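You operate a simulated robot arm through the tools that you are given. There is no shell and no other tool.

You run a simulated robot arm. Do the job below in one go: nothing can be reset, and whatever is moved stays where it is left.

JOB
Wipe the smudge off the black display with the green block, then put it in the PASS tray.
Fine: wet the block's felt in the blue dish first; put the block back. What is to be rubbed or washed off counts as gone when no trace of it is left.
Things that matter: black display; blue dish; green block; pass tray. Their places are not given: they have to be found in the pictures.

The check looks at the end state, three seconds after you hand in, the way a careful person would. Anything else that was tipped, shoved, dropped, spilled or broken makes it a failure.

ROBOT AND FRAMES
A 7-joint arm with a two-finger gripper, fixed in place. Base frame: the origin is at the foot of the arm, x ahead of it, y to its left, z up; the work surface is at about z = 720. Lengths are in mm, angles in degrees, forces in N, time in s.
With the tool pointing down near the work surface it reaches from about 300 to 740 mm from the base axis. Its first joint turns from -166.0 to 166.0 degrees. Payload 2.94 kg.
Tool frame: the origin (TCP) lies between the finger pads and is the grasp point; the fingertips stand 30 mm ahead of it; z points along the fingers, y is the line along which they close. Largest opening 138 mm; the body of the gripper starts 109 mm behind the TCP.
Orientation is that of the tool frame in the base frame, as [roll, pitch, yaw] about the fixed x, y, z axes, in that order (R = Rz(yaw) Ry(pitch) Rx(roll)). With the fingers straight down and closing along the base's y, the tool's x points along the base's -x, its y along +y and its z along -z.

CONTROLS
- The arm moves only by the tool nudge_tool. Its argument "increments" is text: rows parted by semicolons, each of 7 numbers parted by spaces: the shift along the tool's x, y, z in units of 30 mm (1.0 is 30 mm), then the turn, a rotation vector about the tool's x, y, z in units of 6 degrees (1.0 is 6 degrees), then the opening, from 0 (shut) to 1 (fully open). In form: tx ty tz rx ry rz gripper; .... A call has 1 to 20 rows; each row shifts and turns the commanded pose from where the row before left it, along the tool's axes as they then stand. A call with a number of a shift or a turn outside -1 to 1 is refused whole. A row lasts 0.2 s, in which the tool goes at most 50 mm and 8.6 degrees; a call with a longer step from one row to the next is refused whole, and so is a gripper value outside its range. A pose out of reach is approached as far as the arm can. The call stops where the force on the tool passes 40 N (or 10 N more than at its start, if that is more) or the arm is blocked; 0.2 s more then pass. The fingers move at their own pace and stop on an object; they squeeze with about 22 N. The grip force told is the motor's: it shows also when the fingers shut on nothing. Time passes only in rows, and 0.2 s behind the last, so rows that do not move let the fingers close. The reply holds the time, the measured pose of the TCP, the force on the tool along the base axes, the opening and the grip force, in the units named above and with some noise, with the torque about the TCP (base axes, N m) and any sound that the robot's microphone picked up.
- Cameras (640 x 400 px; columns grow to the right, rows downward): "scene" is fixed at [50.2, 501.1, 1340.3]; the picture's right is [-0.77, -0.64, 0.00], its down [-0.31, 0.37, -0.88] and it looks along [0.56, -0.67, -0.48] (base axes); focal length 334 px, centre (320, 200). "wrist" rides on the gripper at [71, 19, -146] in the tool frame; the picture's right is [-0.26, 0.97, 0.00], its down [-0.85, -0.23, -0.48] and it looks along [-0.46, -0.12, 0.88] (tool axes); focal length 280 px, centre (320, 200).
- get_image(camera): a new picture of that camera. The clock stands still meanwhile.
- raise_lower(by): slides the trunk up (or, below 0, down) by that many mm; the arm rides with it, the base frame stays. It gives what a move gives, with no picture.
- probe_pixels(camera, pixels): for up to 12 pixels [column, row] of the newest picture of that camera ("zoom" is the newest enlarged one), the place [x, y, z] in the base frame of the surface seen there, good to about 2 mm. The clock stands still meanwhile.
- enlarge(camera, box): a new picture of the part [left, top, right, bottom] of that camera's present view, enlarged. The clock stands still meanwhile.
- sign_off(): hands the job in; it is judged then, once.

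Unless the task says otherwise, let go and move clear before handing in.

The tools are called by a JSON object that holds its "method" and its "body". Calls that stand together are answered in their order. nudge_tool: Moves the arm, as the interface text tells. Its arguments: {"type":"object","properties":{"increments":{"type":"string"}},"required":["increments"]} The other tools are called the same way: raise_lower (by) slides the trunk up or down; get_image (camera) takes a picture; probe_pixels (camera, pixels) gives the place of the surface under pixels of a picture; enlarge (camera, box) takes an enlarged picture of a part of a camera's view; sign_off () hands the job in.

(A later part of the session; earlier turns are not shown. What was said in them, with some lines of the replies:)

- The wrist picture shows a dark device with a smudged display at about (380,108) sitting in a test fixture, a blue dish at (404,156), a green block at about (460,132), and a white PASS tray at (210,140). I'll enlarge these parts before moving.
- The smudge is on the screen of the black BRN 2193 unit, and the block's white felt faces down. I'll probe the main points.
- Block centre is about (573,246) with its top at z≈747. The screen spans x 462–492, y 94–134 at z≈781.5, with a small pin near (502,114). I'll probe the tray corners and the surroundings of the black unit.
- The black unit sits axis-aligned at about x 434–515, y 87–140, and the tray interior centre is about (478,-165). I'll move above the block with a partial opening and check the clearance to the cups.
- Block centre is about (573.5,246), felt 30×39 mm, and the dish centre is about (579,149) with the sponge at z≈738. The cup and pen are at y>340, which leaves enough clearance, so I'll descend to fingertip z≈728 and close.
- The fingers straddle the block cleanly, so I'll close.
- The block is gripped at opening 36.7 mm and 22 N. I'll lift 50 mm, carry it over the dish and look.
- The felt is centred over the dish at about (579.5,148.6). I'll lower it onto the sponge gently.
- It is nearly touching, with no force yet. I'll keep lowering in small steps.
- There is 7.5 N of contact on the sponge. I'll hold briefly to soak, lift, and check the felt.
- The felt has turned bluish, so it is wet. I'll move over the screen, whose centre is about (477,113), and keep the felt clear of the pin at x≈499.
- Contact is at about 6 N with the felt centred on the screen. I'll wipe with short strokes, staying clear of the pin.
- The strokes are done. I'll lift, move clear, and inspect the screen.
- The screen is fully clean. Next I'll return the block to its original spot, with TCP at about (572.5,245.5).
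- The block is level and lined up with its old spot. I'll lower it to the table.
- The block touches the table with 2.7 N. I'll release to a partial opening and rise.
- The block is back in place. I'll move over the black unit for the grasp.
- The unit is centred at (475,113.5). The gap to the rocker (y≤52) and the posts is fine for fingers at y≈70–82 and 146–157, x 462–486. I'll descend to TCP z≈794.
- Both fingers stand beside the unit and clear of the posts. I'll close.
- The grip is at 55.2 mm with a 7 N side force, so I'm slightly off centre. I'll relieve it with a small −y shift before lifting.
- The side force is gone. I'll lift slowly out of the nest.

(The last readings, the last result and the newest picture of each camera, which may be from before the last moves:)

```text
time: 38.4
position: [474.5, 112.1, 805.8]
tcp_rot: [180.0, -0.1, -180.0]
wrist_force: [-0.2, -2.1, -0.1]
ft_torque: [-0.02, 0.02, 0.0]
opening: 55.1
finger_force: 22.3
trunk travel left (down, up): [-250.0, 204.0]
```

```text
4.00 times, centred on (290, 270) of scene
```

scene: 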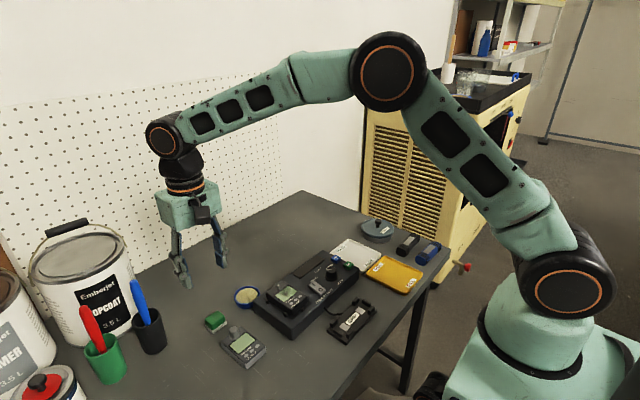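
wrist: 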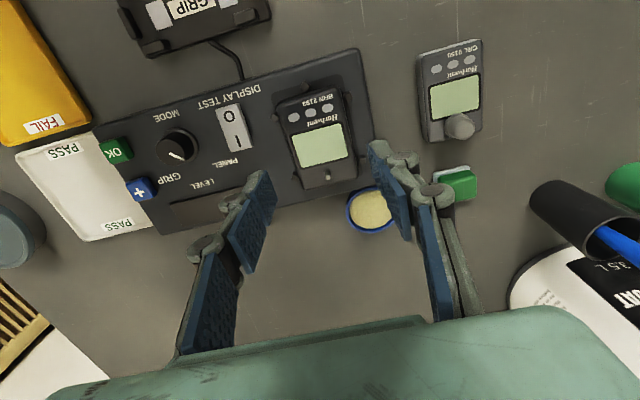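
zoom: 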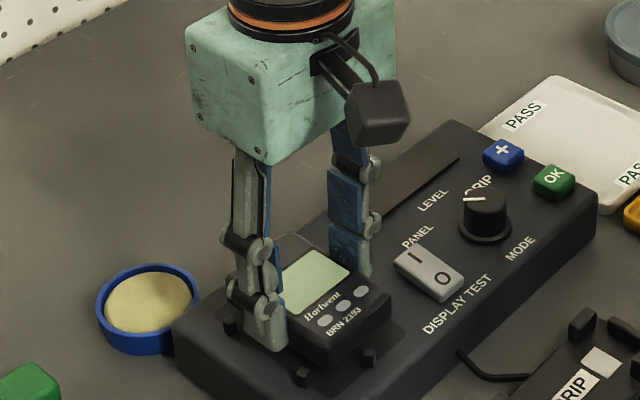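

The unit has lifted clear of the nest. I'll raise it further and carry it over toward the PASS tray.

{"method": "nudge_tool", "body": {"increments": "0 0 -0.5 0 0 0 0;0 0 -0.8 0 0 0 0;0 0 -0.8 0 0 0 0;0 0 -0.4 0 0 0 0;0 -0.6 0 0 0 0 0;0 -0.85 0 0 0 0 0;0 -0.85 0 0 0 0 0;0 -0.85 0 0 0 0 0;0 -0.85 0 0 0 0 0;0 -0.85 0 0 0 0 0;0 -0.85 0 0 0 0 0;0 -0.85 0 0 0 0 0;0 -0.85 0 0 0 0 0;0 -0.85 0 0 0 0 0;0 -0.6 0 0 0 0 0;0 -0.3 0 0 0 0 0;0 0 0 0 0 0 0"}}

{"method": "get_image", "body": {"camera": "wrist"}}

{"method": "get_image", "body": {"camera": "scene"}}

{"method": "enlarge", "body": {"camera": "scene", "box": [310, 200, 450, 310]}}

```text
time: 42.0
position: [473.9, -162.2, 879.6]
tcp_rot: [179.9, 0.1, 179.9]
wrist_force: [0.2, 0.5, -0.6]
ft_torque: [0.03, 0.0, -0.01]
opening: 55.1
finger_force: 22.1
trunk travel left (down, up): [-250.0, 204.0]
```

```text
taken
```

wrist: 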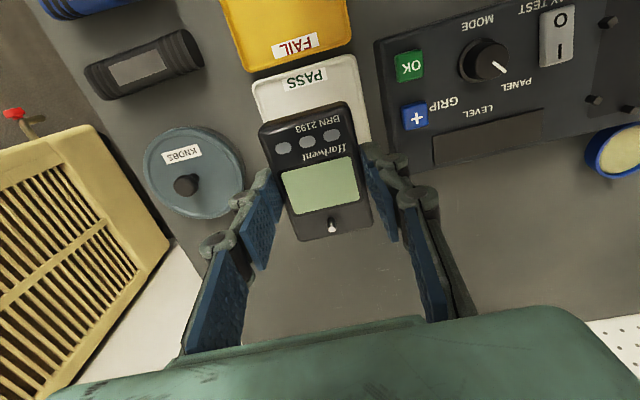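

```text
taken
```

scene: 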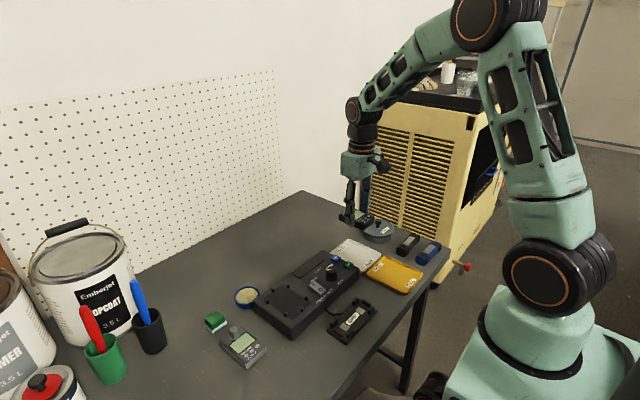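

```text
3.64 times, centred on (380, 255) of scene
```

zoom: 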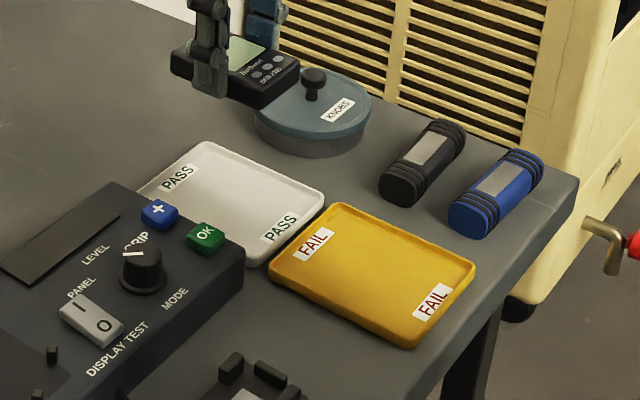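

Now I'll probe the tray's rim and floor in the enlarged scene view.

{"method": "probe_pixels", "body": {"camera": "zoom", "pixels": [[203, 146], [320, 195], [260, 262], [203, 158], [306, 198], [255, 250], [160, 185], [235, 200], [312, 208], [250, 165], [325, 200], [150, 190]]}}

{"method": "probe_pixels", "body": {"camera": "wrist", "pixels": [[256, 92], [353, 60], [366, 140], [265, 118], [305, 80], [350, 75], [268, 98], [262, 132], [345, 108], [368, 222], [300, 238], [320, 180]]}}

```text
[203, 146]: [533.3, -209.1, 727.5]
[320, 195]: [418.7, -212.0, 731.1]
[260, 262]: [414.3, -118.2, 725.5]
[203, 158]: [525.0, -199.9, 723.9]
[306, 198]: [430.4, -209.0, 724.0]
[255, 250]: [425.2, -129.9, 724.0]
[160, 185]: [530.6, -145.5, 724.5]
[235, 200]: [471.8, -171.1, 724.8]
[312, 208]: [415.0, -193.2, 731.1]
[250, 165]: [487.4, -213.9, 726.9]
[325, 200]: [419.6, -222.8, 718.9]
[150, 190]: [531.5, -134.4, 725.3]
```

```text
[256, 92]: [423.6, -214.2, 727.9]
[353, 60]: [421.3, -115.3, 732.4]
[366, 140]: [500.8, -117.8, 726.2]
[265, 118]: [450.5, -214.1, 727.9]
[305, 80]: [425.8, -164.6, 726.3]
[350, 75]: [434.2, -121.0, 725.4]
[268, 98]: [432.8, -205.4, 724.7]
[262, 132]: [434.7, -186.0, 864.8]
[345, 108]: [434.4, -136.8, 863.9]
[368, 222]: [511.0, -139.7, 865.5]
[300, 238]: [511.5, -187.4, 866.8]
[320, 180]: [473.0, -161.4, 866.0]
```

Tray interior spans about x 423–530, y −208…−121, floor 724.5, rim 731. The unit needs a 2.5 mm shift in −y, after which I'll lower it to just above the floor.

{"method": "nudge_tool", "body": {"increments": "-0.03 -0.08 0.7 0 0 0 0;0 0 0.9 0 0 0 0;0 0 0.9 0 0 0 0;0 0 0.7 0 0 0 0;0 0 0.4 0 0 0 0;0 0 0 0 0 0 0;0 0 0 0 0 0 0"}}

{"method": "get_image", "body": {"camera": "wrist"}}

{"method": "enlarge", "body": {"camera": "scene", "box": [310, 180, 430, 280]}}

```text
time: 43.6
position: [475.3, -163.5, 771.0]
tcp_rot: [180.0, 0.0, -180.0]
wrist_force: [0.3, -0.1, -1.2]
ft_torque: [0.01, 0.02, 0.01]
opening: 55.1
finger_force: 21.9
trunk travel left (down, up): [-250.0, 204.0]
```

```text
taken
```

wrist: 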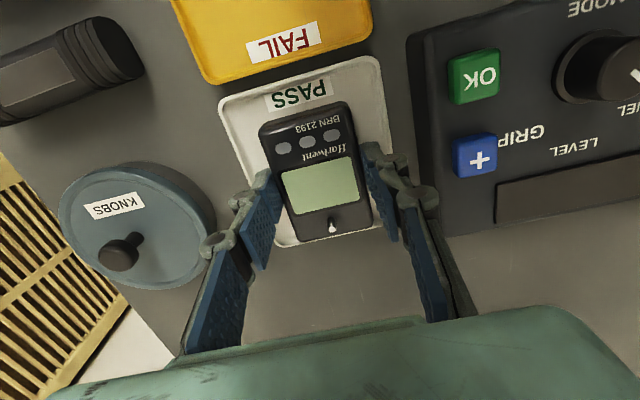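

```text
4.00 times, centred on (370, 230) of scene
```

zoom: 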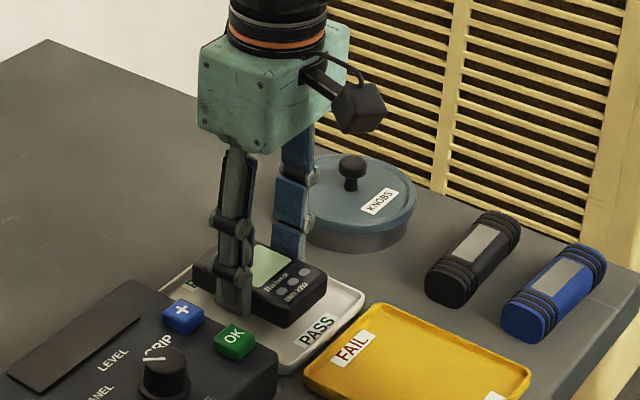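

The unit is centred over the tray and level. I'll lower it the last ~11 mm gently.

{"method": "nudge_tool", "body": {"increments": "0 -0.03 0.15 0 0 0 0;0 0 0.1 0 0 0 0;0 0 0 0 0 0 0"}}

{"method": "nudge_tool", "body": {"increments": "0 0 0.04 0 0 0 0;0 0 0 0 0 0 0"}}

{"method": "nudge_tool", "body": {"increments": "0 0 0.04 0 0 0 0;0 0 0 0 0 0 0"}}

```text
time: 44.4
position: [473.8, -165.2, 763.9]
tcp_rot: [180.0, 0.0, 179.9]
wrist_force: [0.2, 0.1, -0.6]
ft_torque: [0.03, -0.01, 0.03]
opening: 55.3
finger_force: 21.8
trunk travel left (down, up): [-250.0, 204.0]
```

```text
time: 45.0
position: [475.3, -165.9, 762.0]
tcp_rot: [179.9, 0.0, -179.9]
wrist_force: [0.8, 0.5, -1.8]
ft_torque: [-0.02, 0.01, 0.0]
opening: 55.4
finger_force: 22.5
trunk travel left (down, up): [-250.0, 204.0]
```

```text
time: 45.6
position: [474.9, -164.7, 760.6]
tcp_rot: [-179.9, -0.1, -179.9]
wrist_force: [0.0, 0.2, 0.0]
ft_torque: [-0.01, 0.0, 0.03]
opening: 55.3
finger_force: 22.3
trunk travel left (down, up): [-250.0, 204.0]
```

{"method": "nudge_tool", "body": {"increments": "0 0 0.03 0 0 0 0;0 0 0 0 0 0 0"}}

{"method": "nudge_tool", "body": {"increments": "0 0 0.03 0 0 0 0;0 0 0 0 0 0 0"}}

```text
time: 46.2
position: [474.2, -165.2, 759.4]
tcp_rot: [-180.0, 0.0, 179.9]
wrist_force: [-0.2, -0.3, -0.6]
ft_torque: [-0.01, 0.0, 0.0]
opening: 55.3
finger_force: 21.9
trunk travel left (down, up): [-250.0, 204.0]
```

```text
time: 46.8
position: [475.0, -165.1, 760.5]
tcp_rot: [180.0, 0.1, 180.0]
wrist_force: [-0.3, 0.6, 4.0]
ft_torque: [0.13, 0.22, -0.02]
opening: 55.2
finger_force: 21.9
trunk travel left (down, up): [-250.0, 204.0]
```

It is touching the tray floor with 4 N. I'll open a little and rise straight up.

{"method": "nudge_tool", "body": {"increments": "0 0 0 0 0 0 0.43;0 0 0 0 0 0 0.45;0 0 0 0 0 0 0.45;0 0 0 0 0 0 0.45;0 0 -0.2 0 0 0 0.45;0 0 -0.4 0 0 0 0.45;0 0 -0.8 0 0 0 0.45;0 0 -0.9 0 0 0 0.45;0 0 -0.9 0 0 0 0.45;0 0 -0.9 0 0 0 0.45;0 0 -0.9 0 0 0 0.45;0 0 0 0 0 0 0.45"}}

{"method": "get_image", "body": {"camera": "wrist"}}

{"method": "get_image", "body": {"camera": "scene"}}

{"method": "enlarge", "body": {"camera": "scene", "box": [310, 200, 450, 310]}}

```text
time: 49.4
position: [475.9, -164.7, 909.5]
tcp_rot: [-179.9, 0.0, -180.0]
wrist_force: [0.4, 0.6, 0.3]
ft_torque: [-0.01, 0.01, 0.0]
opening: 62.2
finger_force: 0.1
trunk travel left (down, up): [-250.0, 204.0]
```

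```text
taken
```

wrist: 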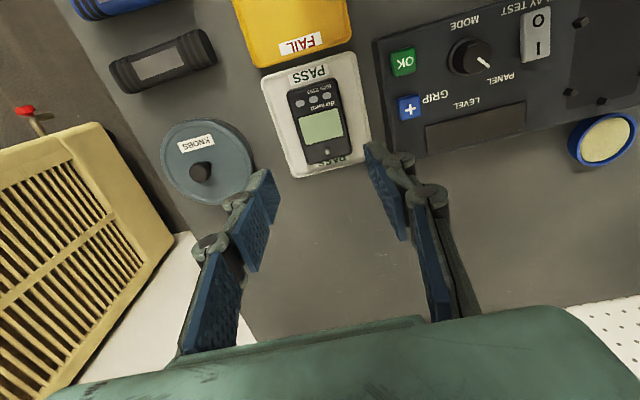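

```text
taken
```

scene: 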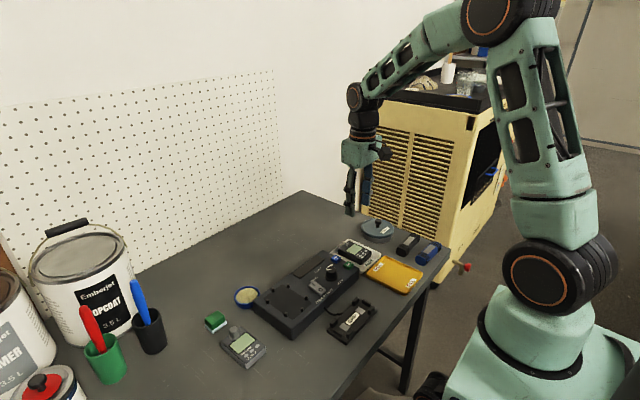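

```text
3.64 times, centred on (380, 255) of scene
```

zoom: 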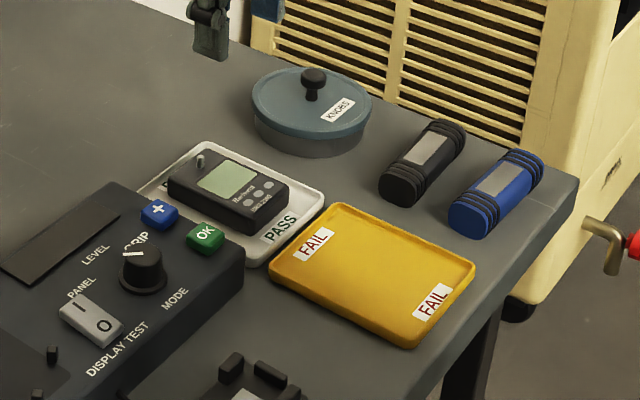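

The unit lies flat in the PASS tray at wrist pixel (320,125). I'll check the screen for traces and the returned block up close.

{"method": "enlarge", "body": {"camera": "wrist", "box": [250, 50, 380, 180]}}

{"method": "enlarge", "body": {"camera": "scene", "box": [190, 270, 310, 345]}}

{"method": "probe_pixels", "body": {"camera": "zoom", "pixels": [[85, 268], [146, 221], [183, 253], [125, 330], [82, 297], [195, 275]]}}

```text
3.08 times, centred on (315, 115) of wrist
```

zoom: 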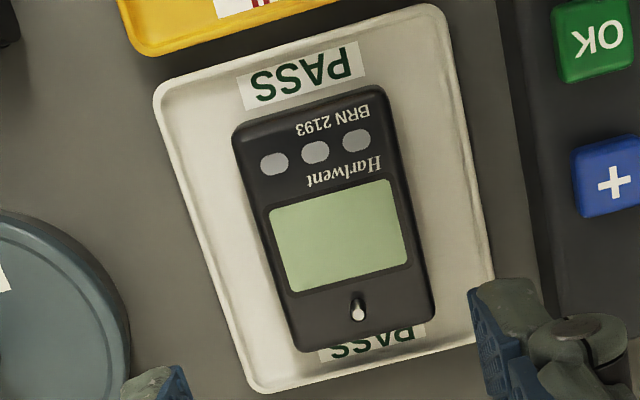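

```text
5.33 times, centred on (250, 308) of scene
```

zoom: 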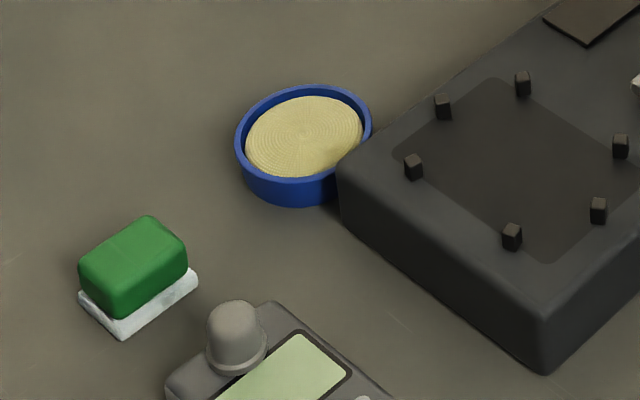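

```text
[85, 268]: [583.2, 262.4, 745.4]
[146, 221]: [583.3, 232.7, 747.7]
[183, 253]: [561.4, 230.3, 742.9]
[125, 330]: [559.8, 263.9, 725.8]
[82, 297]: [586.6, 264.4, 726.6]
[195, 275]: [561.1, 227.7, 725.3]
```

The screen shows no trace of the smudge, and the unit lies flat in the PASS tray. The block is back within about 1 mm of where it started, the dish and panel haven't moved, and the arm is clear. I'm handing in.

{"method": "sign_off", "body": {}}

```text
The job is handed in.
```

The job is done and handed in. The last pictures show no trace of the smudge on the black display's screen, and the unit lies flat in the PASS tray.

- **Wiping:** I wet the block's felt on the blue dish's sponge, where it turned bluish. I then wiped the screen with short strokes at about 6 N, keeping clear of the small pin beside it.
- **Block:** It is back within about 1 mm of where it started.
- **Everything else:** The last pictures show nothing tipped or out of place. The gripper is open, with the arm clear above the tray.

While gripping the unit in its nest I was slightly off centre, which gave a brief 7 N side force. I eased that off before lifting, and the unit came out cleanly.
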